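You operate a simulated robot arm through the tools that you are given. There is no shell and no other tool.

The job below is to be done with a simulated robot arm. You get a single attempt, and the scene is never put back.

Task
Sand the keying patch with the coarse block, then smooth it with the fine block.
Fine: no gloss and no scratch lines stay; coarse block back on the deck mat, fine block on the capping mat.

It is judged by the outcome, as a careful person would: the job done as asked, and still so three seconds after it is handed in. It fails if anything else is knocked over, pushed out of place, dropped, spilled or broken.

Robot
A 6-joint arm with a three-finger gripper, fixed in place. Base frame: the origin is on the floor under the middle of its stand, x ahead of it, y to its left, z up. Lengths are in mm, angles in degrees, forces in N, time in s.
It reaches about 1213 mm from its shoulder. Its first joint turns from -166.0 to 166.0 degrees. Payload 4.89 kg.
The tool frame sits at the grasp point between the pads (the TCP): z along the fingers, y along the line on which they close. The tips reach 30 mm beyond it. The gripper opens to 164 mm; its body begins 125 mm behind the TCP.
Orientation is that of the tool frame in the base frame, as a unit quaternion [w, x, y, z]. With the fingers straight down and closing along the base's y, the tool's x points along the base's -x, its y along +y and its z along -z.

Tools
- The arm moves only by the tool jog_arm. Its argument "plan" is a list of rows, each an object of numbers (a shift or turn left out is 0, a gripper value left out holds the last): "fingers": the opening, from 0 (shut) to 1 (fully open); "tx", "ty", "tz": the shift along the tool's x, y, z in units of 300 mm (1.0 is 300 mm); "ax", "ay", "az": the turn, a rotation vector about the tool's x, y, z in units of 90 degrees (1.0 is 90 degrees). In form: [{"fingers": .., "tx": .., "ty": .., "tz": .., "ax": .., "ay": .., "az": ..}, ...]. A call has 1 to 20 rows; each row is the pose to reach, as a shift and turn from the pose commanded when the call began, along the tool's axes at that moment. A call with a number of a shift or a turn outside -1 to 1 is refused whole. Each row takes 0.2 s and may step no farther than 50 mm and 8.6 degrees from the row before; otherwise, or with a gripper value out of range, the whole call is refused. Where a pose cannot be reached the arm comes as near as it can. A force on the tool above 50 N (or 10 N above the force at the start of the call, whichever is more), or a blocked arm, ends the call early, and 0.2 s more pass. The fingers move at their own pace (about 108 mm/s each) and stop on an object; they squeeze with about 27 N. The grip force told is the motor's: it shows also when the fingers shut on nothing. Time passes only in rows, and 0.2 s behind the last, so rows that repeat a pose let the fingers close. The reply holds the time, the measured pose of the TCP, the force on the tool along the base axes, the opening and the grip force, in the units named above and with some noise, with the torque about the TCP (base axes, N m) and any sound that the robot's microphone picked up.
- Cameras (640 x 400 px; columns grow to the right, rows downward): "scene" is fixed at [401.2, -498.4, 1473]; the picture's right is [0.99, -0.14, 0.00], its down [-0.07, -0.48, -0.87] and it looks along [0.12, 0.87, -0.49] (base axes); focal length 341 px, centre (320, 200). "wrist" rides on the gripper at [76, -2, -152] in the tool frame; the picture's right is [0.02, 1.00, 0.00], its down [-0.88, 0.02, -0.47] and it looks along [-0.47, 0.01, 0.88] (tool axes); focal length 247 px, centre (320, 200).
- camera(camera): a new picture of that camera. The clock stands still meanwhile.
- move_column(by): moves the trunk up (or, below 0, down) by that many mm; the arm rides with it, the base frame stays. It gives what a move gives, with no picture.
- pixel_to_xyz(camera, pixels): for up to 12 pixels [column, row] of the newest picture of that camera ("zoom" is the newest enlarged one), the place [x, y, z] in the base frame of the surface seen there, good to about 2 mm. The clock stands still meanwhile.
- zoom(camera, box): a new picture of the part [left, top, right, bottom] of that camera's present view, enlarged. The clock stands still meanwhile.
- finish_job(): hands the job in; it is judged then, once.

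Unless the task says otherwise, let go and move clear before handing in.

The tools are called after ">>>" by a JSON object that holds its "method" and its "body". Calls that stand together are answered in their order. jog_arm: Moves the arm, as the interface text tells. Its arguments: {"type":"object","properties":{"plan":{"type":"array","items":{"type":"object","properties":{"fingers":{"type":"number"},"tx":{"type":"number"},"ty":{"type":"number"},"tz":{"type":"number"},"ax":{"type":"number"},"ay":{"type":"number"},"az":{"type":"number"}}}}},"required":["plan"]} The other tools are called the same way: move_column (by) moves the trunk up or down; camera (camera) takes a picture; pixel_to_xyz (camera, pixels) gives the place of the surface under pixels of a picture; zoom (camera, box) takes an enlarged picture of a part of a camera's view; finish_job () hands the job in.

At the start:

```text
clock: 0.0
eef_pos: [294.0, 415.4, 998.1]
tool_rot: [-0.001, 0.0, 1.0, 0.0]
wrist_force: [-0.5, 0.2, 0.2]
ft_torque: [-0.02, -0.01, -0.03]
width: 163.9
gripper_force: 0.1
trunk travel left (down, up): [-175.0, 215.0]
```

scene: 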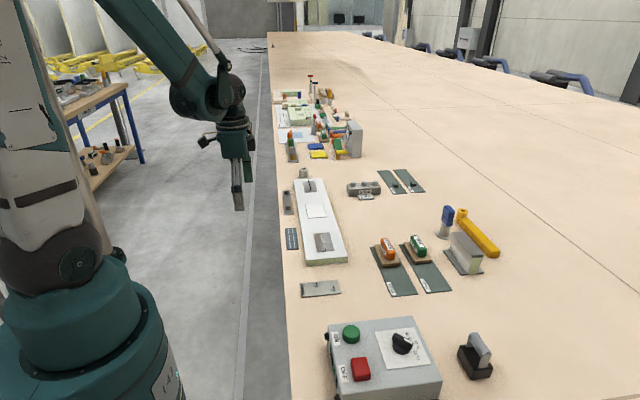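
wrist: 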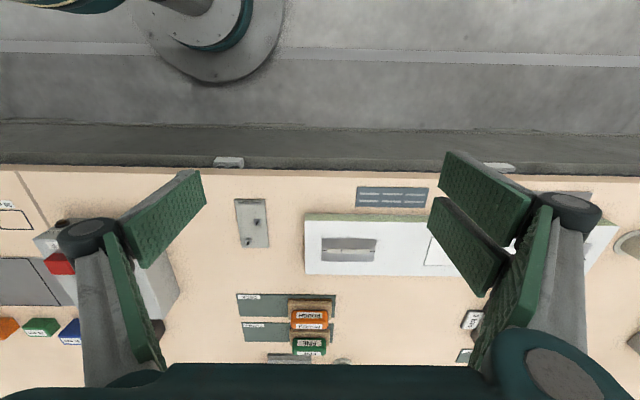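

The scene view shows a white board with patches at about (318,215), two sanding blocks (orange at 388,250 and green at 417,246) on dark mats, plus more small mats farther off. I'll zoom in to read the labels before moving.

>>> {"method": "zoom", "body": {"camera": "scene", "box": [270, 160, 430, 260]}}

>>> {"method": "zoom", "body": {"camera": "scene", "box": [360, 200, 520, 300]}}

>>> {"method": "zoom", "body": {"camera": "wrist", "box": [200, 180, 460, 370]}}

```text
4.00 times, centred on (350, 210) of scene
```

zoom: 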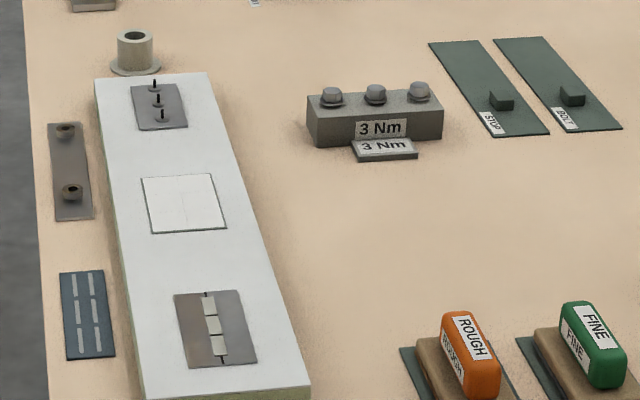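

```text
4.00 times, centred on (440, 250) of scene
```

zoom: 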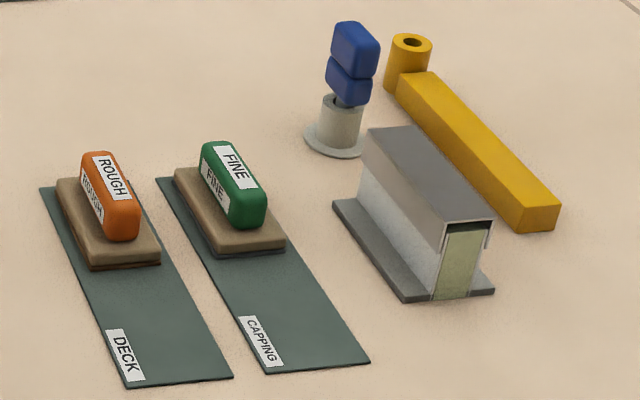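

```text
2.11 times, centred on (330, 275) of wrist
```

zoom: 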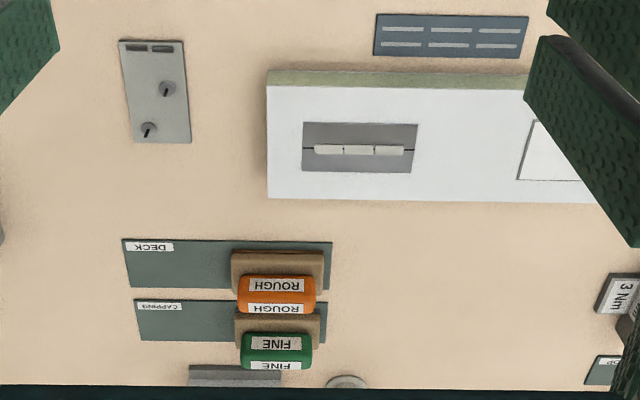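

The rough block (orange) sits on the DECK mat, the fine (green) on the CAPPING mat, and the outlined square on the white board, about (316,211), is the likely keying patch. I'll measure these points.

>>> {"method": "camera", "body": {"camera": "scene"}}

>>> {"method": "pixel_to_xyz", "body": {"camera": "scene", "pixels": [[305, 205], [323, 203], [327, 217], [308, 218], [316, 211], [295, 180], [321, 178], [346, 257], [305, 263], [314, 186], [323, 242], [287, 200]]}}

>>> {"method": "zoom", "body": {"camera": "scene", "box": [365, 225, 445, 305]}}

```text
taken
```

scene: 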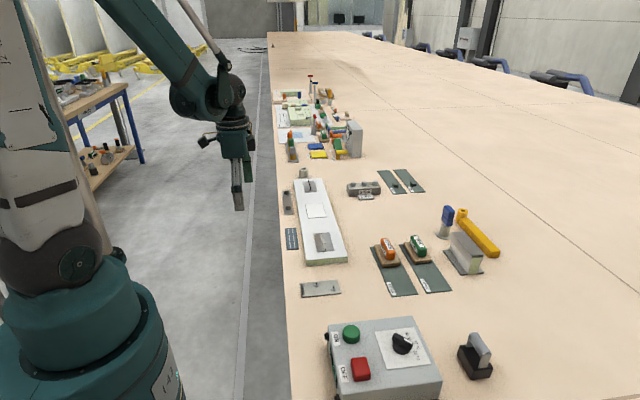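

```text
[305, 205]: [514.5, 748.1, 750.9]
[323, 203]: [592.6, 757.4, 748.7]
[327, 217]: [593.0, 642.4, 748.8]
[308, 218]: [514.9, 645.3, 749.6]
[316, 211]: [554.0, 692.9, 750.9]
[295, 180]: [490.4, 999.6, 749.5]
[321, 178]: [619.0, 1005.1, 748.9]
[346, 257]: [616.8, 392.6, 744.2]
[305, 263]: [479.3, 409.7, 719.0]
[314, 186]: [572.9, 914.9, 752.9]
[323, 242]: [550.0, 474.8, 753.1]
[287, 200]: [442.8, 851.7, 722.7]
```

```text
5.00 times, centred on (405, 265) of scene
```

zoom: 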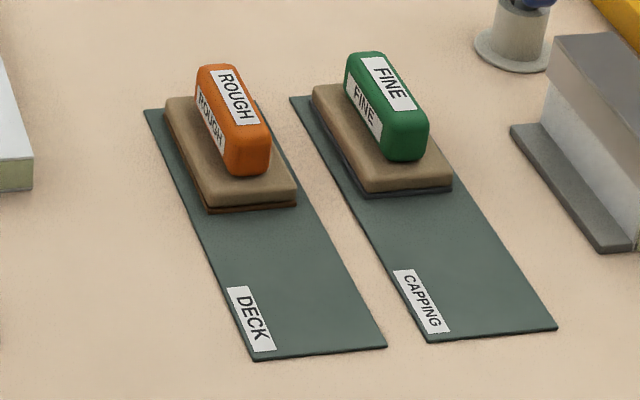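

The patch spans roughly x 515–593, y 644–755 at z≈749. Now I'll measure the blocks in the newest zoom picture.

>>> {"method": "pixel_to_xyz", "body": {"camera": "zoom", "pixels": [[215, 70], [235, 100], [250, 130], [185, 130], [215, 190], [290, 190], [165, 105], [150, 112], [380, 345], [255, 355], [320, 300], [100, 250]]}}

>>> {"method": "pixel_to_xyz", "body": {"camera": "zoom", "pixels": [[370, 60], [390, 85], [405, 115], [335, 120], [370, 182], [445, 180], [318, 92], [295, 100], [550, 327], [430, 338], [480, 280], [600, 300]]}}

```text
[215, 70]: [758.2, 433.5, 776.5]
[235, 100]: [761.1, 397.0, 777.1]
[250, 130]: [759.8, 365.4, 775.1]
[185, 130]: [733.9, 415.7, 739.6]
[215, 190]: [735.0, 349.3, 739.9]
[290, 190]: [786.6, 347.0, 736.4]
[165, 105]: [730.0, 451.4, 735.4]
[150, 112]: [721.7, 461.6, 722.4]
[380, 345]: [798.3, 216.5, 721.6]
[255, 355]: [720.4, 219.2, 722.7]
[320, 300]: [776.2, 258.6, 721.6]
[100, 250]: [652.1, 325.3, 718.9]
```

```text
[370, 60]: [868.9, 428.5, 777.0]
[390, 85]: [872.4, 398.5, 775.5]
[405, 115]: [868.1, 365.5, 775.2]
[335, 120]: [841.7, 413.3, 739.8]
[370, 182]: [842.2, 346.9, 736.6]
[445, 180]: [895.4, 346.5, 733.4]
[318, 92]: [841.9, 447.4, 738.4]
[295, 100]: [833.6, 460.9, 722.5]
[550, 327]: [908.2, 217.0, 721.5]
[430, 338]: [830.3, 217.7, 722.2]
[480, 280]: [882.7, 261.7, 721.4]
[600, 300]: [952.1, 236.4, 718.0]
```

The table is at z≈719 and the mats at ≈722. The blocks' handles (top z≈777) run along y at x≈760 and x≈869, so I need to close across x. I'll turn the gripper 90° and go above the board for a closer look at the patch.

>>> {"method": "jog_arm", "body": {"plan": [{"fingers": 0.5, "tx": -0.08, "ty": 0.044, "az": -0.09}, {"tx": -0.16, "ty": 0.088, "az": -0.18}, {"tx": -0.24, "ty": 0.132, "az": -0.27}, {"tx": -0.32, "ty": 0.176, "az": -0.36}, {"tx": -0.4, "ty": 0.22, "az": -0.45}, {"tx": -0.48, "ty": 0.264, "az": -0.54}, {"tx": -0.56, "ty": 0.308, "az": -0.63}, {"tx": -0.64, "ty": 0.352, "az": -0.72}, {"tx": -0.72, "ty": 0.396, "az": -0.81}, {"tx": -0.8, "ty": 0.44, "az": -0.9}, {"tx": -0.88, "ty": 0.483, "az": -1.0}, {"tx": -0.88, "ty": 0.483, "az": -1.0}]}}

>>> {"method": "camera", "body": {"camera": "wrist"}}

>>> {"method": "camera", "body": {"camera": "scene"}}

```text
refused: row 11 steps farther than a row can; nothing moved
```

```text
taken
```

wrist: 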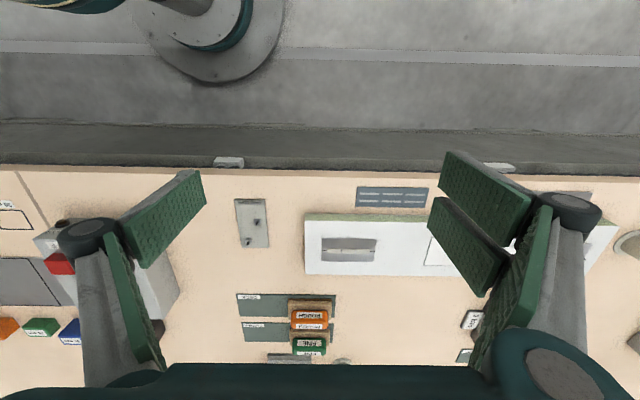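

```text
taken
```

scene: 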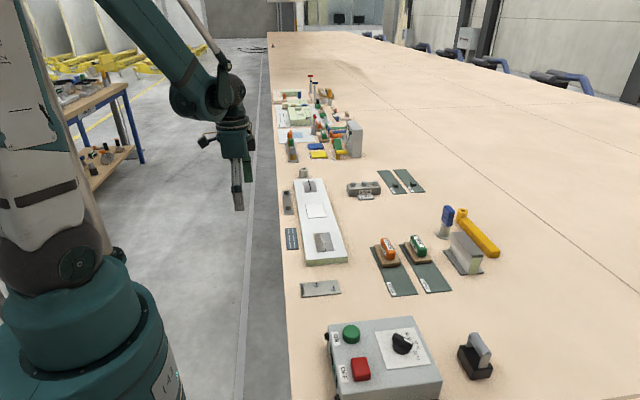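

The last row turned 9°, over the limit, so nothing moved. I'll resend it with even steps.

>>> {"method": "jog_arm", "body": {"plan": [{"fingers": 0.5, "tx": -0.075, "ty": 0.04, "az": -0.0834}, {"tx": -0.15, "ty": 0.08, "az": -0.1667}, {"tx": -0.22, "ty": 0.12, "az": -0.25}, {"tx": -0.295, "ty": 0.16, "az": -0.3333}, {"tx": -0.37, "ty": 0.2, "az": -0.4167}, {"tx": -0.445, "ty": 0.24, "az": -0.5}, {"tx": -0.52, "ty": 0.28, "az": -0.5833}, {"tx": -0.59, "ty": 0.32, "az": -0.6667}, {"tx": -0.66, "ty": 0.36, "az": -0.75}, {"tx": -0.735, "ty": 0.4, "az": -0.8333}, {"tx": -0.81, "ty": 0.44, "az": -0.9167}, {"tx": -0.88, "ty": 0.483, "az": -1.0}, {"tx": -0.88, "ty": 0.483, "az": -1.0}]}}

>>> {"method": "camera", "body": {"camera": "wrist"}}

>>> {"method": "camera", "body": {"camera": "scene"}}

```text
clock: 2.8
eef_pos: [559.3, 561.3, 999.7]
tool_rot: [0.0, -0.707, 0.707, 0.0]
wrist_force: [-0.4, 0.1, -0.9]
ft_torque: [-0.03, 0.02, 0.02]
width: 81.9
gripper_force: 0.1
trunk travel left (down, up): [-175.0, 215.0]
```

```text
taken
```

wrist: 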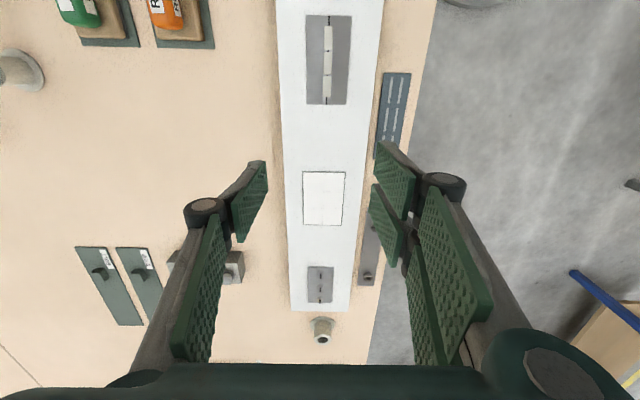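

```text
taken
```

scene: 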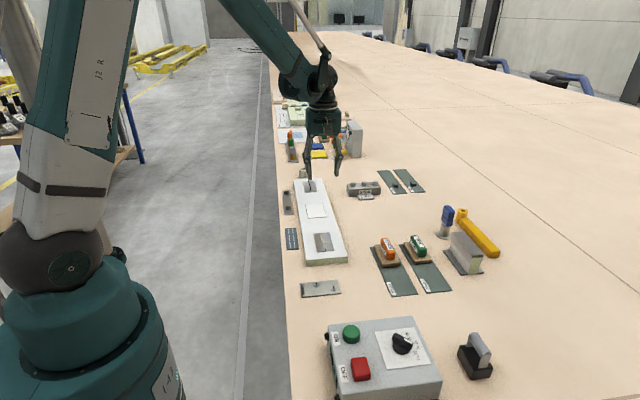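

The gripper now points straight down with tool x = base −y and tool y = base −x. The patch is at (323,198) in the wrist view, so I'll zoom in on it.

>>> {"method": "zoom", "body": {"camera": "wrist", "box": [283, 160, 363, 240]}}

>>> {"method": "zoom", "body": {"camera": "scene", "box": [295, 195, 340, 225]}}

>>> {"method": "pixel_to_xyz", "body": {"camera": "wrist", "pixels": [[303, 172], [343, 172], [303, 225], [341, 225], [323, 198], [285, 200], [366, 200], [320, 285], [327, 60]]}}

```text
5.00 times, centred on (323, 200) of wrist
```

zoom: 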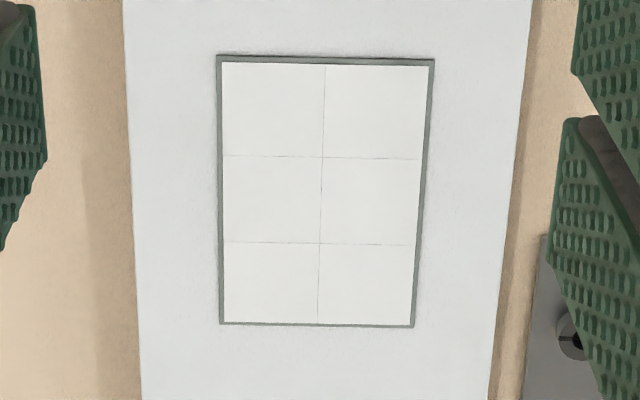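

```text
13.33 times, centred on (318, 210) of scene
```

zoom: 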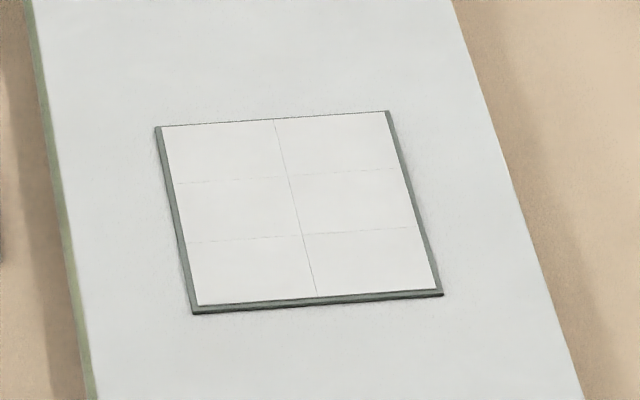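

```text
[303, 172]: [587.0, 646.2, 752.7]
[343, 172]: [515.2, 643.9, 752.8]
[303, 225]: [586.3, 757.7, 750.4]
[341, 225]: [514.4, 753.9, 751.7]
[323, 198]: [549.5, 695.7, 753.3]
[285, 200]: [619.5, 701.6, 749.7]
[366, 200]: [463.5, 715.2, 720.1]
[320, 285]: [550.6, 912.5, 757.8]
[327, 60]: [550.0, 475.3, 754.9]
```

The patch is a raised 2×3-cell plate, x 514–588, y 645–757, with its top at z≈752. Next I'll move above the rough block at (760, 397) and look straight down between the fingers.

>>> {"method": "jog_arm", "body": {"plan": [{"tx": 0.078, "ty": -0.096, "tz": 0.048}, {"tx": 0.155, "ty": -0.191, "tz": 0.095}, {"tx": 0.233, "ty": -0.287, "tz": 0.143}, {"tx": 0.31, "ty": -0.383, "tz": 0.19}, {"tx": 0.388, "ty": -0.479, "tz": 0.238}, {"tx": 0.465, "ty": -0.574, "tz": 0.286}, {"tx": 0.543, "ty": -0.67, "tz": 0.333}, {"tx": 0.543, "ty": -0.67, "tz": 0.333}]}}

>>> {"method": "camera", "body": {"camera": "wrist"}}

>>> {"method": "camera", "body": {"camera": "scene"}}

```text
clock: 4.6
eef_pos: [759.0, 397.6, 902.0]
tool_rot: [0.0, -0.707, 0.707, 0.0]
wrist_force: [-0.8, -0.2, 0.8]
ft_torque: [0.0, 0.05, 0.02]
width: 82.1
gripper_force: 0.0
trunk travel left (down, up): [-175.0, 215.0]
```

```text
taken
```

wrist: 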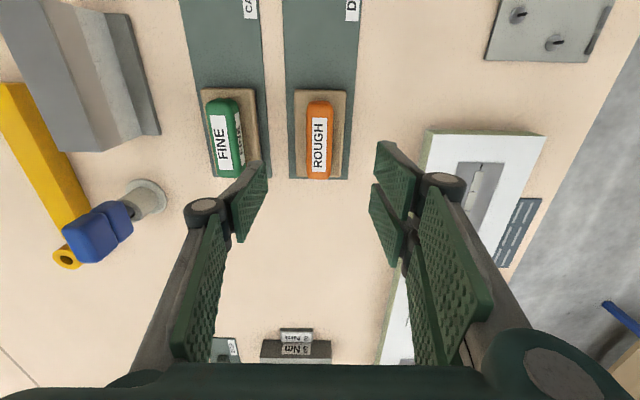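

```text
taken
```

scene: 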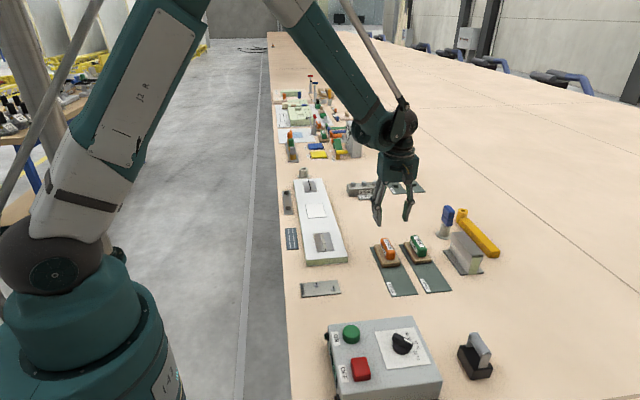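

The rough handle appears at (319,140) between the fingers. I'll measure the edges of both handles and bases precisely.

>>> {"method": "zoom", "body": {"camera": "wrist", "box": [190, 75, 370, 195]}}

>>> {"method": "pixel_to_xyz", "body": {"camera": "wrist", "pixels": [[308, 140], [332, 140], [320, 103], [320, 174], [295, 95], [346, 95], [293, 176], [342, 177], [320, 140], [289, 179], [349, 179], [400, 110]]}}

```text
3.33 times, centred on (280, 135) of wrist
```

zoom: 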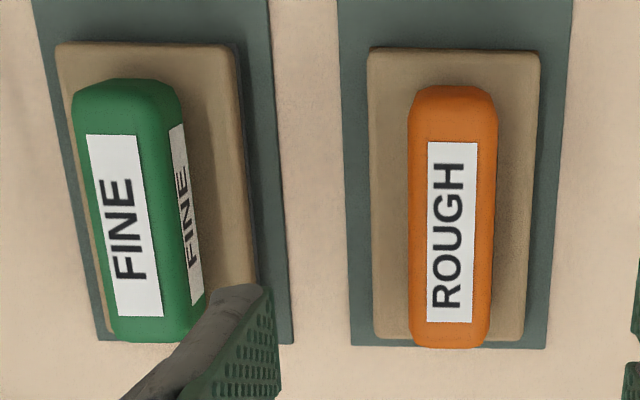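

```text
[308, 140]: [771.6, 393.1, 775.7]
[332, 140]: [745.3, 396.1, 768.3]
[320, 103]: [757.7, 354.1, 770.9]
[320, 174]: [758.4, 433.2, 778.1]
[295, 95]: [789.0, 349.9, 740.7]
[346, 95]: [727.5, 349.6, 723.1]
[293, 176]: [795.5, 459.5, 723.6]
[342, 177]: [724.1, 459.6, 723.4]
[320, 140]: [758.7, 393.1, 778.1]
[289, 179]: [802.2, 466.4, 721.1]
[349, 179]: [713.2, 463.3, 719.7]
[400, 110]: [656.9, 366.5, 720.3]
```

The rough handle spans x≈745–772, y≈352–438, with its top at z≈778. The base plate top is at ≈740. I'll descend to TCP z≈775 (tips about 5 mm above the base plate).

>>> {"method": "jog_arm", "body": {"plan": [{"tx": 0.005, "tz": 0.12}, {"tx": 0.009, "tz": 0.24}, {"tx": 0.009, "tz": 0.33}, {"tx": 0.009, "tz": 0.38}, {"tx": 0.009, "tz": 0.41}, {"tx": 0.009, "tz": 0.423}, {"tx": 0.009, "tz": 0.423}]}}

>>> {"method": "camera", "body": {"camera": "wrist"}}

>>> {"method": "zoom", "body": {"camera": "scene", "box": [340, 190, 460, 290]}}

```text
clock: 6.2
eef_pos: [761.1, 396.1, 773.6]
tool_rot: [0.0, 0.708, -0.707, 0.0]
wrist_force: [0.3, 0.1, -0.3]
ft_torque: [-0.01, -0.04, -0.02]
width: 81.8
gripper_force: 0.1
trunk travel left (down, up): [-175.0, 215.0]
```

```text
taken
```

wrist: 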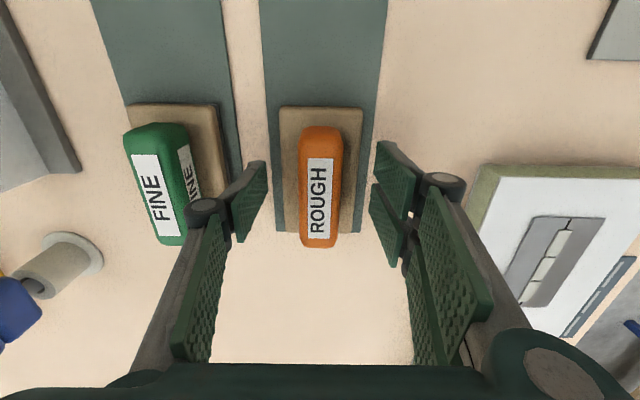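

```text
4.00 times, centred on (400, 240) of scene
```

zoom: 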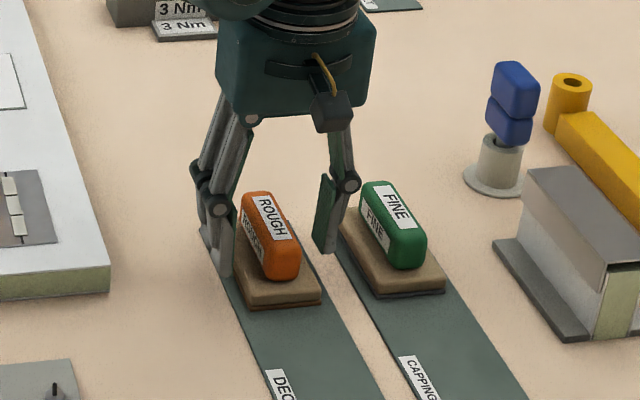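

The fingers straddle the rough handle, which sits centred at (320,188) in the wrist view, and there is no contact force. I'll close the gripper.

>>> {"method": "jog_arm", "body": {"plan": [{"fingers": 0.0}, {"fingers": 0.0}, {"fingers": 0.0}, {"fingers": 0.0}, {"fingers": 0.0}]}}

>>> {"method": "camera", "body": {"camera": "wrist"}}

>>> {"method": "zoom", "body": {"camera": "scene", "box": [340, 190, 460, 290]}}

```text
clock: 7.4
eef_pos: [760.0, 394.9, 773.7]
tool_rot: [0.0, -0.706, 0.708, 0.0]
wrist_force: [1.6, 0.7, -0.3]
ft_torque: [-0.03, -0.06, 0.0]
width: 29.7
gripper_force: 26.4
trunk travel left (down, up): [-175.0, 215.0]
```

```text
taken
```

wrist: 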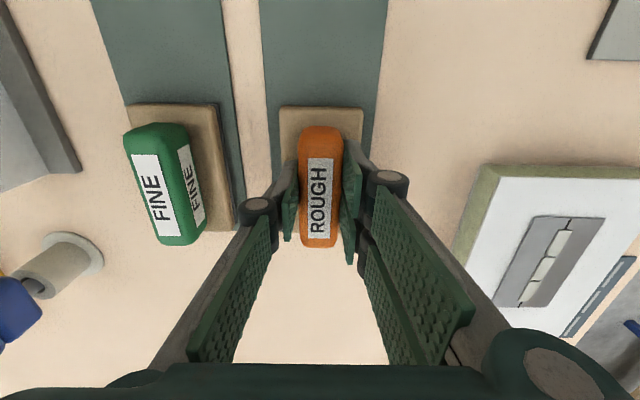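

```text
4.00 times, centred on (400, 240) of scene
```

zoom: 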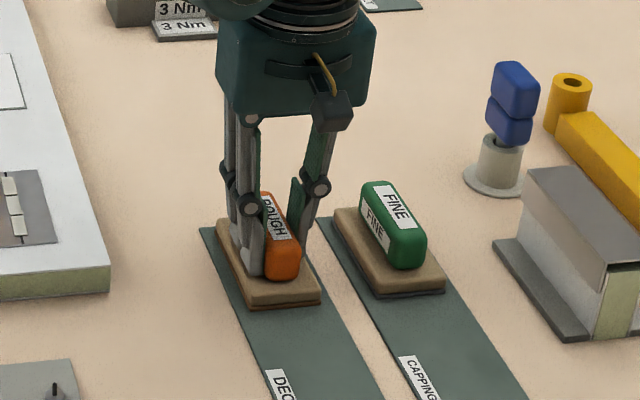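

The grip is firm (width 29.7 mm, 26 N). I'll measure the base plate's edges relative to the TCP so I know the sanding footprint.

>>> {"method": "zoom", "body": {"camera": "wrist", "box": [260, 90, 380, 250]}}

>>> {"method": "pixel_to_xyz", "body": {"camera": "wrist", "pixels": [[283, 112], [358, 112], [283, 107], [360, 108], [281, 140], [361, 140], [357, 230], [320, 128], [320, 245], [205, 230], [135, 107], [213, 107]]}}

```text
2.50 times, centred on (320, 170) of wrist
```

zoom: 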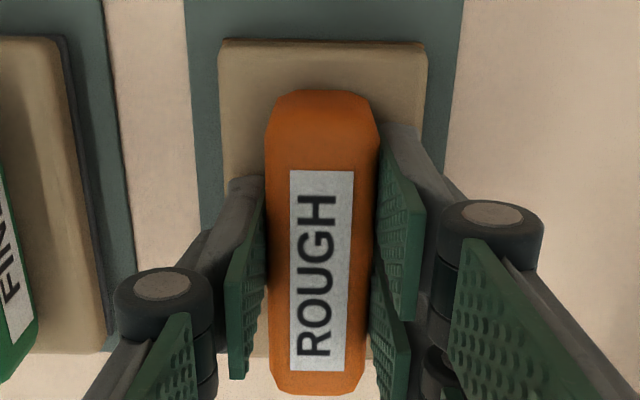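

```text
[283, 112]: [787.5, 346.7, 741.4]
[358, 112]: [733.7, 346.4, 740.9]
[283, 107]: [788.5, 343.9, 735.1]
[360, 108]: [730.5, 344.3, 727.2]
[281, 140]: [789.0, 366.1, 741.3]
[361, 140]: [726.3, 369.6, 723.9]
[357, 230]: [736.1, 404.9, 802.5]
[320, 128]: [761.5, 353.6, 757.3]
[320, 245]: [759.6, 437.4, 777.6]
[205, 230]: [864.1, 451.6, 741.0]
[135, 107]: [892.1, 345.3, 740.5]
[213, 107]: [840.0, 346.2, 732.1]
```

The base footprint is about 58×110 mm, centred near the TCP in x and about +3 mm in y, and its sole is about 52 mm below the TCP. I'll lift and carry it over the patch at a safe height.

>>> {"method": "jog_arm", "body": {"plan": [{"tz": -0.05}, {"tz": -0.15}, {"tz": -0.28}, {"tz": -0.4}, {"tx": -0.1, "ty": 0.07, "tz": -0.4}, {"tx": -0.22, "ty": 0.154, "tz": -0.4}, {"tx": -0.34, "ty": 0.238, "tz": -0.4}, {"tx": -0.46, "ty": 0.322, "tz": -0.4}, {"tx": -0.58, "ty": 0.406, "tz": -0.4}, {"tx": -0.7, "ty": 0.49, "tz": -0.4}, {"tx": -0.82, "ty": 0.574, "tz": -0.4}, {"tx": -0.92, "ty": 0.644, "tz": -0.4}, {"tx": -1.0, "ty": 0.697, "tz": -0.4}, {"tx": -1.0, "ty": 0.697, "tz": -0.4}]}}

>>> {"method": "camera", "body": {"camera": "wrist"}}

>>> {"method": "camera", "body": {"camera": "scene"}}

```text
clock: 10.4
eef_pos: [549.5, 698.6, 893.0]
tool_rot: [0.0, 0.707, -0.707, 0.0]
wrist_force: [0.9, 0.6, -2.2]
ft_torque: [-0.03, -0.03, -0.01]
width: 29.5
gripper_force: 26.8
trunk travel left (down, up): [-175.0, 215.0]
```

```text
taken
```

wrist: 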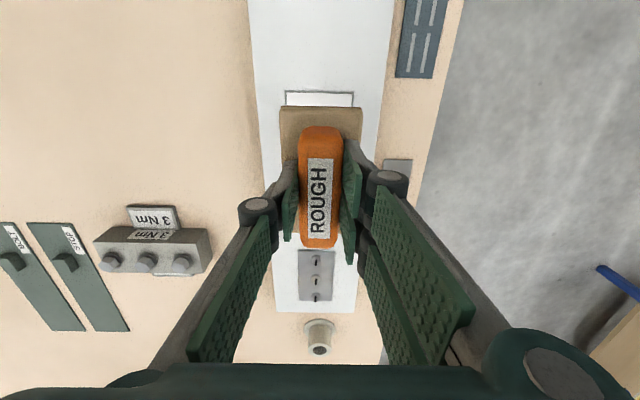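

```text
taken
```

scene: 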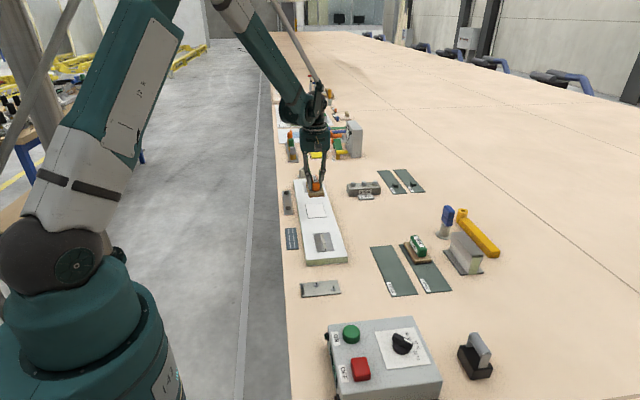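

The block is held securely (29.5 mm, 27 N) about 89 mm above the patch. I'll descend to just above first contact and read the force.

>>> {"method": "jog_arm", "body": {"plan": [{"tz": 0.1}, {"tz": 0.2}, {"tz": 0.26}, {"tz": 0.28}, {"tz": 0.287}, {"tz": 0.287}]}}

>>> {"method": "zoom", "body": {"camera": "scene", "box": [285, 160, 365, 230]}}

```text
clock: 11.8
eef_pos: [550.5, 695.5, 807.3]
tool_rot: [0.0, 0.707, -0.707, 0.0]
wrist_force: [0.1, -1.1, -2.1]
ft_torque: [-0.02, 0.0, -0.01]
width: 29.6
gripper_force: 26.8
trunk travel left (down, up): [-175.0, 215.0]
```

```text
5.71 times, centred on (325, 195) of scene
```

zoom: 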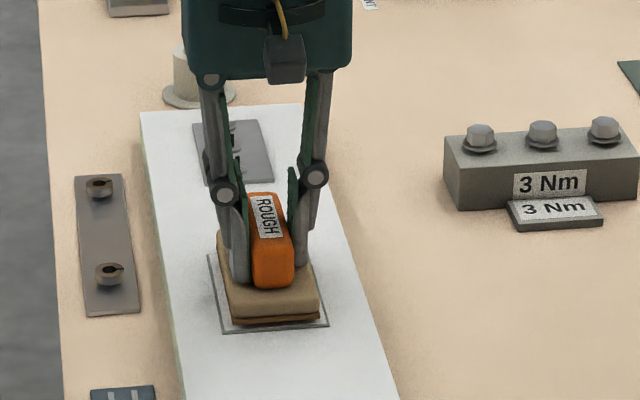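

There is no contact yet and the block is centred over the patch. I'll creep down in 1 mm steps.

>>> {"method": "jog_arm", "body": {"plan": [{"tz": 0.0033}, {"tz": 0.0067}, {"tz": 0.01}, {"tz": 0.0133}]}}

```text
clock: 12.8
eef_pos: [550.5, 695.0, 802.1]
tool_rot: [0.0, -0.707, 0.708, 0.0]
wrist_force: [-0.2, -0.5, -1.5]
ft_torque: [0.01, 0.01, -0.02]
width: 29.8
gripper_force: 27.2
trunk travel left (down, up): [-175.0, 215.0]
```

Still no contact (force z −1.5 N is just the block's weight). I'll keep creeping down.

>>> {"method": "jog_arm", "body": {"plan": [{"tz": 0.0033}, {"tz": 0.0067}, {"tz": 0.0067}]}}

>>> {"method": "zoom", "body": {"camera": "scene", "box": [300, 180, 350, 220]}}

```text
clock: 13.6
eef_pos: [549.9, 695.5, 801.5]
tool_rot: [0.002, -0.707, 0.707, 0.0]
wrist_force: [8.6, 6.4, 27.6]
ft_torque: [0.03, -0.25, 0.04]
width: 29.6
gripper_force: 26.8
trunk travel left (down, up): [-175.0, 215.0]
```

```text
10.00 times, centred on (325, 200) of scene
```

zoom: 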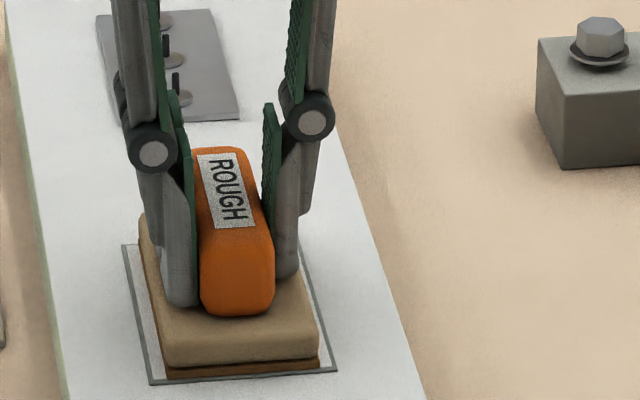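

Contact was made with about 28 N upward. I'll ease off slightly and make gentle strokes along y to see how the force responds.

>>> {"method": "jog_arm", "body": {"plan": [{"tz": -0.001}, {"tx": -0.025, "tz": -0.001}, {"tx": -0.05, "tz": -0.001}, {"tx": -0.025, "tz": -0.001}, {"tx": 0.0, "tz": -0.001}, {"tx": 0.025, "tz": -0.001}, {"tx": 0.05, "tz": -0.001}, {"tx": 0.025, "tz": -0.001}, {"tx": 0.0, "tz": -0.001}]}}

>>> {"method": "zoom", "body": {"camera": "scene", "box": [300, 180, 350, 220]}}

```text
clock: 15.6
eef_pos: [549.8, 693.3, 801.3]
tool_rot: [0.0, 0.707, -0.707, 0.001]
wrist_force: [0.8, -5.7, 13.4]
ft_torque: [-0.79, -0.03, 0.02]
width: 29.7
gripper_force: 26.6
trunk travel left (down, up): [-175.0, 215.0]
```

```text
10.00 times, centred on (325, 200) of scene
```

zoom: 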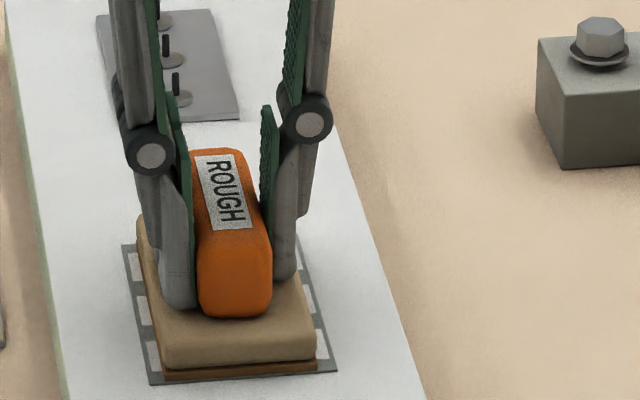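

The patch under the block is changing: dark keyed border strips now show at (135,310) and (310,290). The force of 13 N is steady, so I'll continue strokes with x offsets to cover the whole patch.

>>> {"method": "jog_arm", "body": {"plan": [{"ty": 0.02}, {"ty": 0.04}, {"ty": 0.04, "tx": -0.03}, {"ty": 0.04, "tx": -0.06}, {"ty": 0.04, "tx": -0.02}, {"ty": 0.04, "tx": 0.02}, {"ty": 0.04, "tx": 0.05}, {"ty": 0.04, "tx": 0.01}, {"ty": 0.04, "tx": -0.03}, {"ty": 0.0, "tx": -0.03}, {"ty": -0.04, "tx": -0.03}, {"ty": -0.04, "tx": -0.06}, {"ty": -0.04, "tx": -0.02}, {"ty": -0.04, "tx": 0.02}, {"ty": -0.04, "tx": 0.05}, {"ty": -0.04, "tx": 0.01}, {"ty": -0.04, "tx": -0.03}, {"ty": -0.02, "tx": 0.0}, {"ty": 0.0, "tx": 0.0}]}}

>>> {"method": "zoom", "body": {"camera": "scene", "box": [300, 180, 350, 220]}}

```text
clock: 19.6
eef_pos: [550.9, 695.9, 801.3]
tool_rot: [0.001, -0.707, 0.707, 0.0]
wrist_force: [0.1, -0.6, -2.2]
ft_torque: [0.0, -0.01, -0.02]
width: 29.7
gripper_force: 27.3
trunk travel left (down, up): [-175.0, 215.0]
```

```text
10.00 times, centred on (325, 200) of scene
```

zoom: 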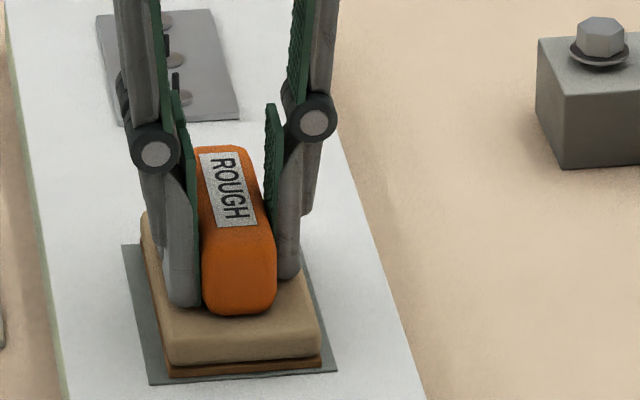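

The visible margin of the patch is now fully grey with no white left, and the block has just lost contact. I'll lift and move aside to inspect the whole patch.

>>> {"method": "jog_arm", "body": {"plan": [{"tz": -0.03}, {"tz": -0.13}, {"tz": -0.25}, {"tz": -0.25, "ty": -0.15}, {"tz": -0.25, "ty": -0.3}, {"tz": -0.25, "ty": -0.45}, {"tz": -0.25, "ty": -0.45}]}}

>>> {"method": "zoom", "body": {"camera": "scene", "box": [295, 195, 340, 225]}}

>>> {"method": "camera", "body": {"camera": "wrist"}}

```text
clock: 21.2
eef_pos: [687.3, 694.4, 875.4]
tool_rot: [-0.001, 0.707, -0.707, -0.001]
wrist_force: [0.2, 0.4, -2.1]
ft_torque: [-0.07, 0.07, 0.01]
width: 29.7
gripper_force: 26.7
trunk travel left (down, up): [-175.0, 215.0]
```

```text
13.33 times, centred on (318, 210) of scene
```

zoom: 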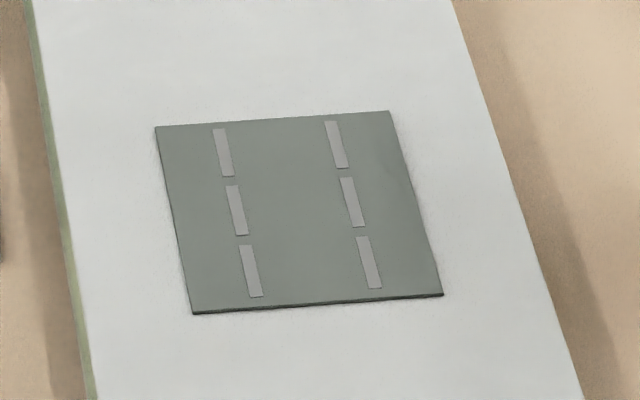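

```text
taken
```

wrist: 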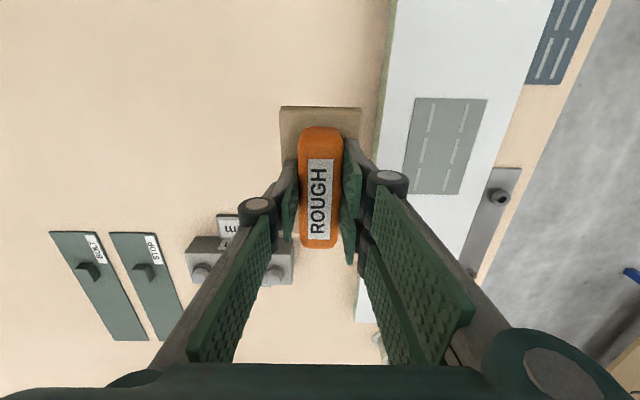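

All six white gloss cells are gone. Each cell now shows a light scratch line, as at (224,152) and (370,262) in the zoom, which the fine block should remove. I'll check more closely for leftover gloss.

>>> {"method": "zoom", "body": {"camera": "wrist", "box": [395, 90, 495, 200]}}

>>> {"method": "zoom", "body": {"camera": "scene", "box": [302, 200, 332, 220]}}

>>> {"method": "zoom", "body": {"camera": "scene", "box": [275, 220, 315, 255]}}

```text
3.64 times, centred on (445, 145) of wrist
```

zoom: 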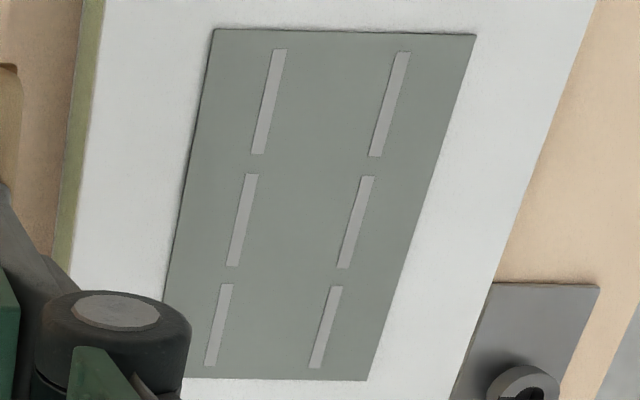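

```text
16.00 times, centred on (317, 210) of scene
```

zoom: 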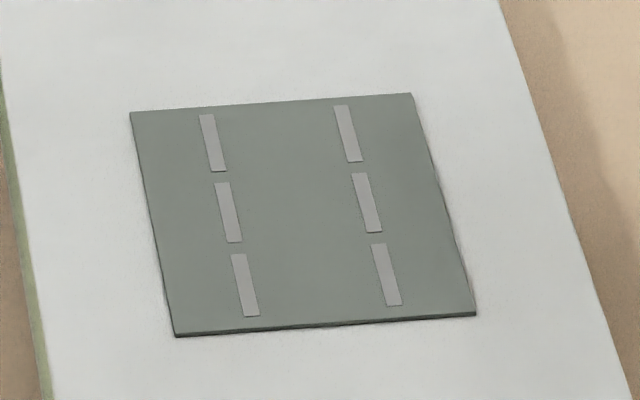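

```text
11.43 times, centred on (295, 238) of scene
```

zoom: 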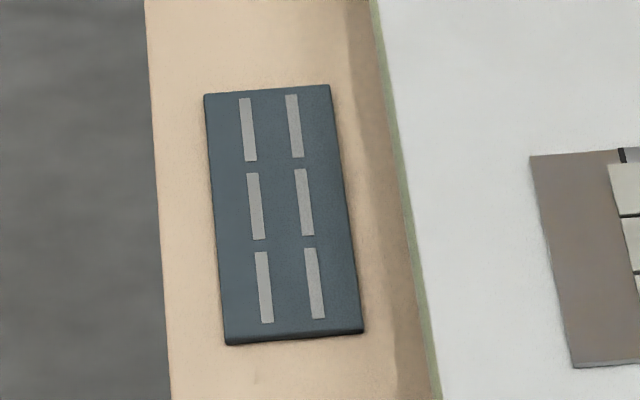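

The gloss is entirely gone. Before putting the rough block back, I'll check whether it shifted in the grip.

>>> {"method": "pixel_to_xyz", "body": {"camera": "wrist", "pixels": [[283, 112], [358, 112], [281, 140], [320, 245], [283, 107], [320, 128]]}}

>>> {"method": "zoom", "body": {"camera": "scene", "box": [330, 150, 410, 220]}}

>>> {"method": "zoom", "body": {"camera": "scene", "box": [365, 225, 445, 305]}}

```text
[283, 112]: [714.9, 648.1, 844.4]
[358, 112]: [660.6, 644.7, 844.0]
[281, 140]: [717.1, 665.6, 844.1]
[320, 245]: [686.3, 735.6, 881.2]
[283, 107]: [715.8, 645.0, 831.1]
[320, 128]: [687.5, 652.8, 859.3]
```

```text
5.71 times, centred on (370, 185) of scene
```

zoom: 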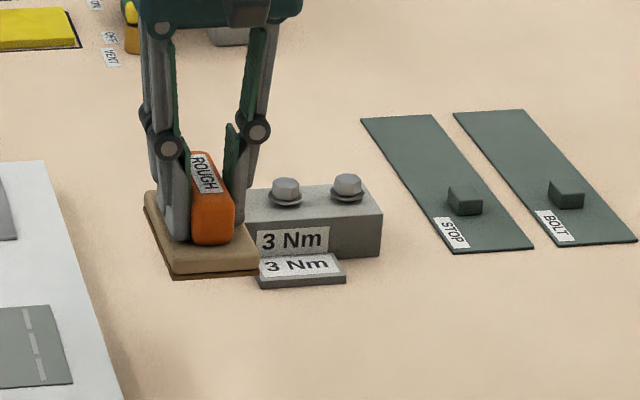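

```text
5.00 times, centred on (405, 265) of scene
```

zoom: 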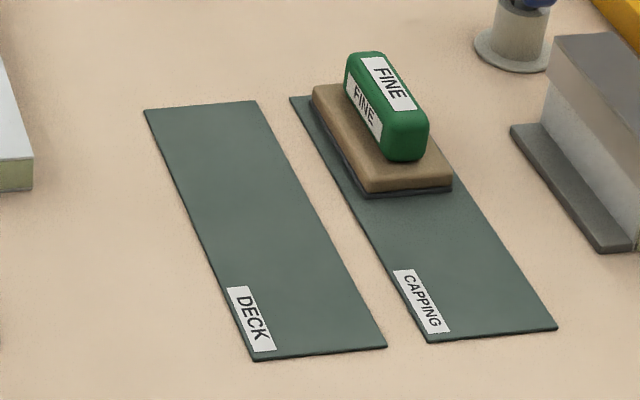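

The block is unshifted in the grip (base top about 31 mm below the TCP), and the DECK mat is empty. I'll carry the rough block back over its original spot.

>>> {"method": "jog_arm", "body": {"plan": [{"tx": 0.08, "ty": -0.02}, {"tx": 0.2, "ty": -0.05}, {"tx": 0.34, "ty": -0.083}, {"tx": 0.48, "ty": -0.117}, {"tx": 0.62, "ty": -0.151}, {"tx": 0.76, "ty": -0.185}, {"tx": 0.9, "ty": -0.219}, {"tx": 0.97, "ty": -0.236}, {"tx": 1.0, "ty": -0.243}, {"tx": 1.0, "ty": -0.243}, {"tx": 1.0, "ty": -0.243, "tz": 0.1}, {"tx": 1.0, "ty": -0.243, "tz": 0.2}, {"tx": 1.0, "ty": -0.243, "tz": 0.26}, {"tx": 1.0, "ty": -0.243, "tz": 0.29}, {"tx": 1.0, "ty": -0.243, "tz": 0.3}, {"tx": 1.0, "ty": -0.243, "tz": 0.3}]}}

>>> {"method": "zoom", "body": {"camera": "scene", "box": [365, 225, 445, 305]}}

>>> {"method": "camera", "body": {"camera": "wrist"}}

```text
clock: 24.6
eef_pos: [758.0, 394.9, 785.9]
tool_rot: [0.0, -0.707, 0.707, 0.0]
wrist_force: [0.7, -0.2, -2.2]
ft_torque: [0.0, 0.02, -0.02]
width: 29.8
gripper_force: 27.1
trunk travel left (down, up): [-175.0, 215.0]
```

```text
5.00 times, centred on (405, 265) of scene
```

zoom: 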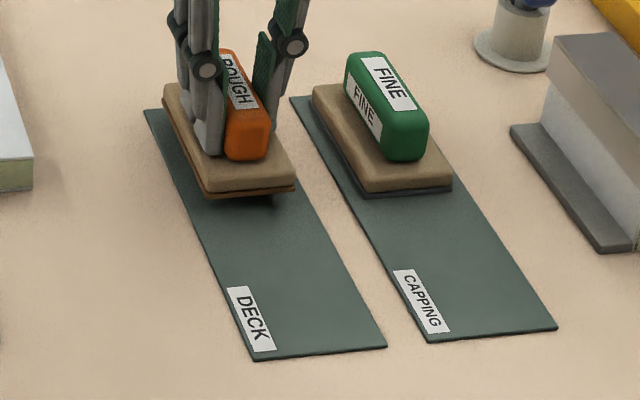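

```text
taken
```

wrist: 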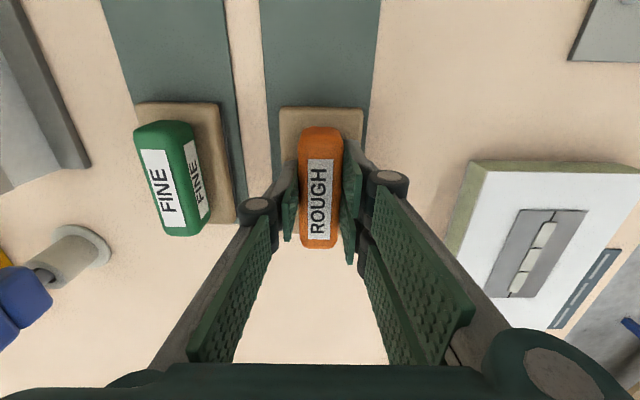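

The rough block is hovering about 12 mm above the DECK mat and aligned with it. I'll nudge it 8 mm further onto the mat and lower gently.

>>> {"method": "jog_arm", "body": {"plan": [{"tx": 0.015, "ty": -0.006}, {"tx": 0.027, "ty": -0.006}, {"tx": 0.027, "ty": -0.006, "tz": 0.017}, {"tx": 0.027, "ty": -0.006, "tz": 0.03}, {"tx": 0.027, "ty": -0.006, "tz": 0.034}, {"tx": 0.027, "ty": -0.006, "tz": 0.034}]}}

```text
clock: 26.0
eef_pos: [759.2, 386.0, 774.5]
tool_rot: [0.001, 0.707, -0.707, 0.0]
wrist_force: [0.0, 0.9, -1.8]
ft_torque: [0.01, -0.04, -0.03]
width: 29.5
gripper_force: 26.6
trunk travel left (down, up): [-175.0, 215.0]
```

There is no contact yet (−1.8 N). I'll keep lowering in 0.7 mm steps.

>>> {"method": "jog_arm", "body": {"plan": [{"tz": 0.0023}, {"tz": 0.0046}, {"tz": 0.0046}]}}

```text
clock: 26.8
eef_pos: [758.9, 385.7, 773.9]
tool_rot: [0.0, 0.707, -0.707, 0.0]
wrist_force: [0.1, 0.2, -2.2]
ft_torque: [-0.02, 0.02, 0.04]
width: 29.5
gripper_force: 27.4
trunk travel left (down, up): [-175.0, 215.0]
```

>>> {"method": "jog_arm", "body": {"plan": [{"tz": 0.0023}, {"tz": 0.0046}, {"tz": 0.0046}]}}

```text
clock: 27.6
eef_pos: [760.3, 387.5, 772.9]
tool_rot: [0.0, -0.707, 0.707, 0.0]
wrist_force: [0.3, 0.4, 0.7]
ft_torque: [0.04, -0.06, 0.0]
width: 29.6
gripper_force: 26.9
trunk travel left (down, up): [-175.0, 215.0]
```

The force went from −2.2 to +0.7 N, so the block is resting on the mat. I'll open the fingers to the same partial width, then look.

>>> {"method": "jog_arm", "body": {"plan": [{"fingers": 0.3}, {"fingers": 0.45}, {"fingers": 0.45}, {"fingers": 0.45}]}}

>>> {"method": "zoom", "body": {"camera": "scene", "box": [365, 225, 445, 305]}}

```text
clock: 28.6
eef_pos: [760.8, 387.5, 773.0]
tool_rot: [0.001, 0.707, -0.707, 0.001]
wrist_force: [-0.1, 0.3, 0.4]
ft_torque: [-0.02, -0.03, 0.0]
width: 73.9
gripper_force: 0.0
trunk travel left (down, up): [-175.0, 215.0]
```

```text
5.00 times, centred on (405, 265) of scene
```

zoom: 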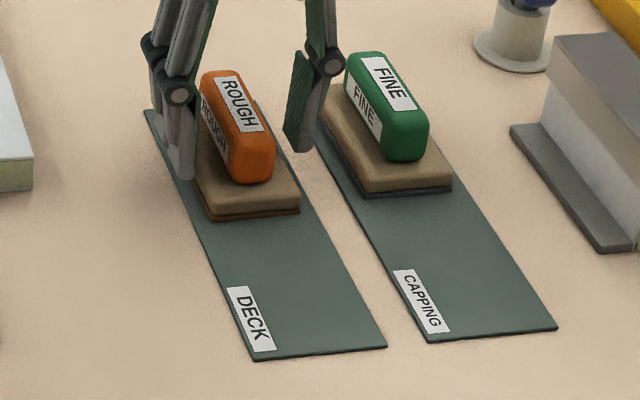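

The rough block is settled on the DECK mat and released. I'll rise straight up, shift over the fine block, and measure the clearance to the grey channel on its right.

>>> {"method": "jog_arm", "body": {"plan": [{"tz": -0.05}, {"tz": -0.2}, {"tz": -0.35}, {"tz": -0.42}, {"tz": -0.42, "ty": -0.12, "tx": -0.01}, {"tz": -0.42, "ty": -0.25, "tx": -0.02}, {"tz": -0.42, "ty": -0.365, "tx": -0.027}, {"tz": -0.42, "ty": -0.365, "tx": -0.027}]}}

>>> {"method": "camera", "body": {"camera": "wrist"}}

>>> {"method": "zoom", "body": {"camera": "scene", "box": [365, 205, 505, 305]}}

```text
clock: 30.4
eef_pos: [868.8, 393.9, 899.5]
tool_rot: [0.0, 0.707, -0.707, 0.001]
wrist_force: [1.2, 0.5, -0.1]
ft_torque: [-0.05, 0.09, 0.04]
width: 73.7
gripper_force: 0.0
trunk travel left (down, up): [-175.0, 215.0]
```

```text
taken
```

wrist: 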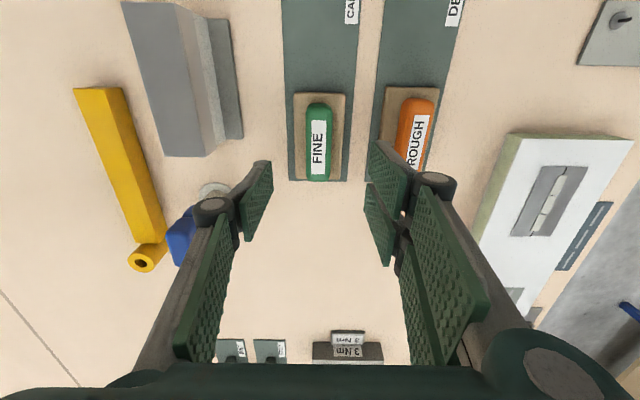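

```text
4.00 times, centred on (435, 255) of scene
```

zoom: 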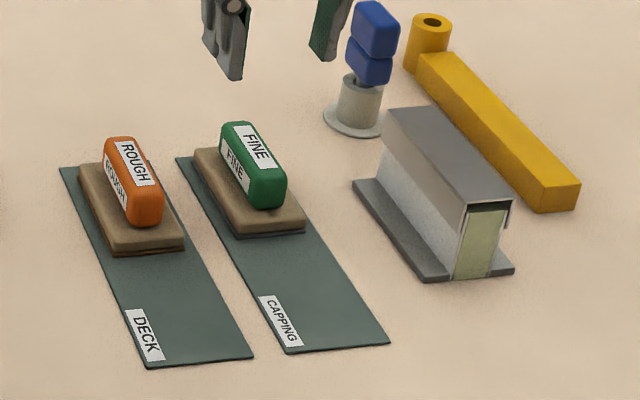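

>>> {"method": "pixel_to_xyz", "body": {"camera": "wrist", "pixels": [[308, 140], [332, 140], [319, 106], [319, 177], [296, 96], [344, 96], [242, 135], [228, 60], [214, 130], [200, 100], [212, 190], [160, 130]]}}

>>> {"method": "pixel_to_xyz", "body": {"camera": "zoom", "pixels": [[355, 182], [425, 277], [345, 120], [375, 130], [390, 110], [490, 205], [365, 30], [240, 125], [270, 205], [200, 155]]}}

```text
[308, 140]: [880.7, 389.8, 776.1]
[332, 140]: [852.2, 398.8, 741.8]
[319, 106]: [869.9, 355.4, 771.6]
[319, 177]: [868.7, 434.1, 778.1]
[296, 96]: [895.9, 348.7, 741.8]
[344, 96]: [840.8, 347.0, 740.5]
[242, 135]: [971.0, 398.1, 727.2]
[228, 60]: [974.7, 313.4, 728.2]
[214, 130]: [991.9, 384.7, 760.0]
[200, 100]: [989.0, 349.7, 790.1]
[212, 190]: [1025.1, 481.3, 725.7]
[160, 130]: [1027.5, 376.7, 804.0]
```

```text
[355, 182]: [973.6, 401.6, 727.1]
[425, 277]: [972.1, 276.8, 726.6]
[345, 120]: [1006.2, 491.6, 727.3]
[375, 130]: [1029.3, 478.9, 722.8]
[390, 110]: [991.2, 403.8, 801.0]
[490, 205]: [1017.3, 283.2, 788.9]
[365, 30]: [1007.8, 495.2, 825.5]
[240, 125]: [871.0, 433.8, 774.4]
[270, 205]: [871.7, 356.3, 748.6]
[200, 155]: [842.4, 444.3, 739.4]
```

The clearances are good: the grey channel starts at x≈971 and the rough base ends at ≈789. The fine handle is centred at (868.5, 395), so I'll descend on it.

>>> {"method": "jog_arm", "body": {"plan": [{"tz": 0.12}, {"tz": 0.24}, {"tz": 0.33}, {"tz": 0.38}, {"tz": 0.41}, {"tz": 0.42}, {"tz": 0.42}]}}

>>> {"method": "camera", "body": {"camera": "wrist"}}

>>> {"method": "zoom", "body": {"camera": "scene", "box": [365, 205, 505, 305]}}

```text
clock: 32.0
eef_pos: [868.1, 394.5, 773.4]
tool_rot: [0.0, -0.707, 0.707, 0.0]
wrist_force: [0.3, -0.3, 0.9]
ft_torque: [-0.01, 0.02, -0.02]
width: 73.8
gripper_force: 0.0
trunk travel left (down, up): [-175.0, 215.0]
```

```text
taken
```

wrist: 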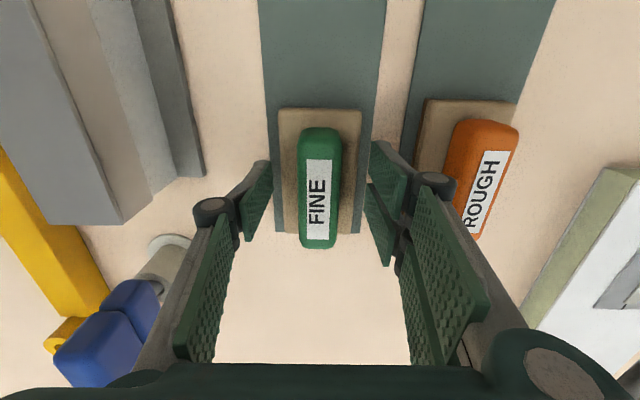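

```text
4.00 times, centred on (435, 255) of scene
```

zoom: 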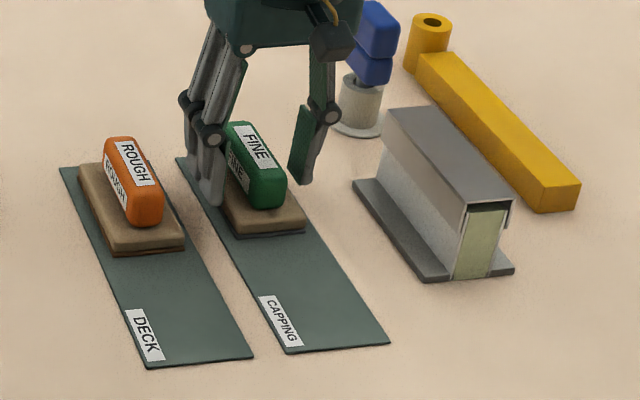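

The fingers straddle the fine handle, centred at (320,188), with no contact force. I'll close the gripper.

>>> {"method": "jog_arm", "body": {"plan": [{"fingers": 0.0}, {"fingers": 0.0}, {"fingers": 0.0}, {"fingers": 0.0}, {"fingers": 0.0}]}}

>>> {"method": "camera", "body": {"camera": "wrist"}}

```text
clock: 33.2
eef_pos: [868.5, 395.6, 773.9]
tool_rot: [0.0, -0.707, 0.708, 0.0]
wrist_force: [1.9, 0.1, 1.0]
ft_torque: [0.02, -0.04, 0.04]
width: 29.7
gripper_force: 27.1
trunk travel left (down, up): [-175.0, 215.0]
```

```text
taken
```

wrist: 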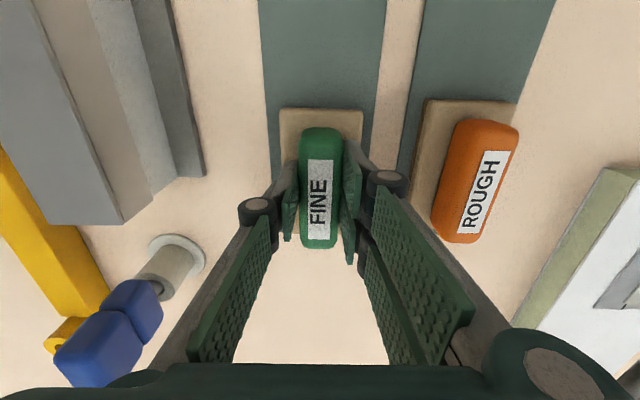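

The grip is firm (29.7 mm, 27 N). I'll lift and carry the fine block toward the patch.

>>> {"method": "jog_arm", "body": {"plan": [{"tz": -0.05}, {"tz": -0.15}, {"tz": -0.28}, {"tz": -0.4}, {"tx": -0.05, "ty": 0.05, "tz": -0.4}, {"tx": -0.15, "ty": 0.15, "tz": -0.4}, {"tx": -0.25, "ty": 0.25, "tz": -0.4}, {"tx": -0.35, "ty": 0.35, "tz": -0.4}, {"tx": -0.45, "ty": 0.45, "tz": -0.4}, {"tx": -0.55, "ty": 0.55, "tz": -0.4}, {"tx": -0.65, "ty": 0.65, "tz": -0.4}, {"tx": -0.75, "ty": 0.75, "tz": -0.4}, {"tx": -0.85, "ty": 0.85, "tz": -0.4}, {"tx": -0.94, "ty": 0.94, "tz": -0.4}, {"tx": -1.0, "ty": 1.0, "tz": -0.4}, {"tx": -1.0, "ty": 1.0, "tz": -0.4}]}}

>>> {"method": "camera", "body": {"camera": "scene"}}

```text
clock: 36.6
eef_pos: [568.2, 696.5, 891.4]
tool_rot: [0.0, 0.708, -0.707, 0.0]
wrist_force: [0.1, -0.1, -1.8]
ft_torque: [-0.03, -0.02, -0.01]
width: 29.7
gripper_force: 27.2
trunk travel left (down, up): [-175.0, 215.0]
```

```text
taken
```

scene: 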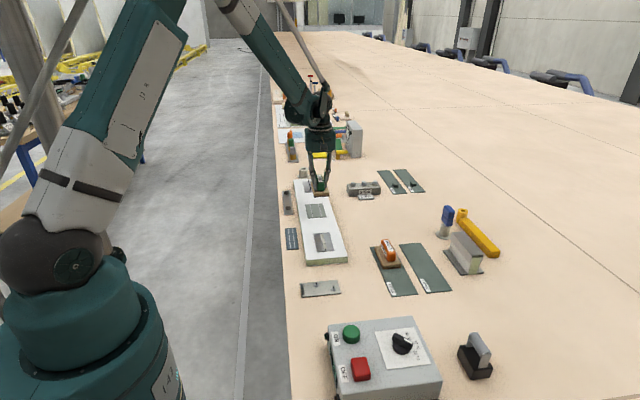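

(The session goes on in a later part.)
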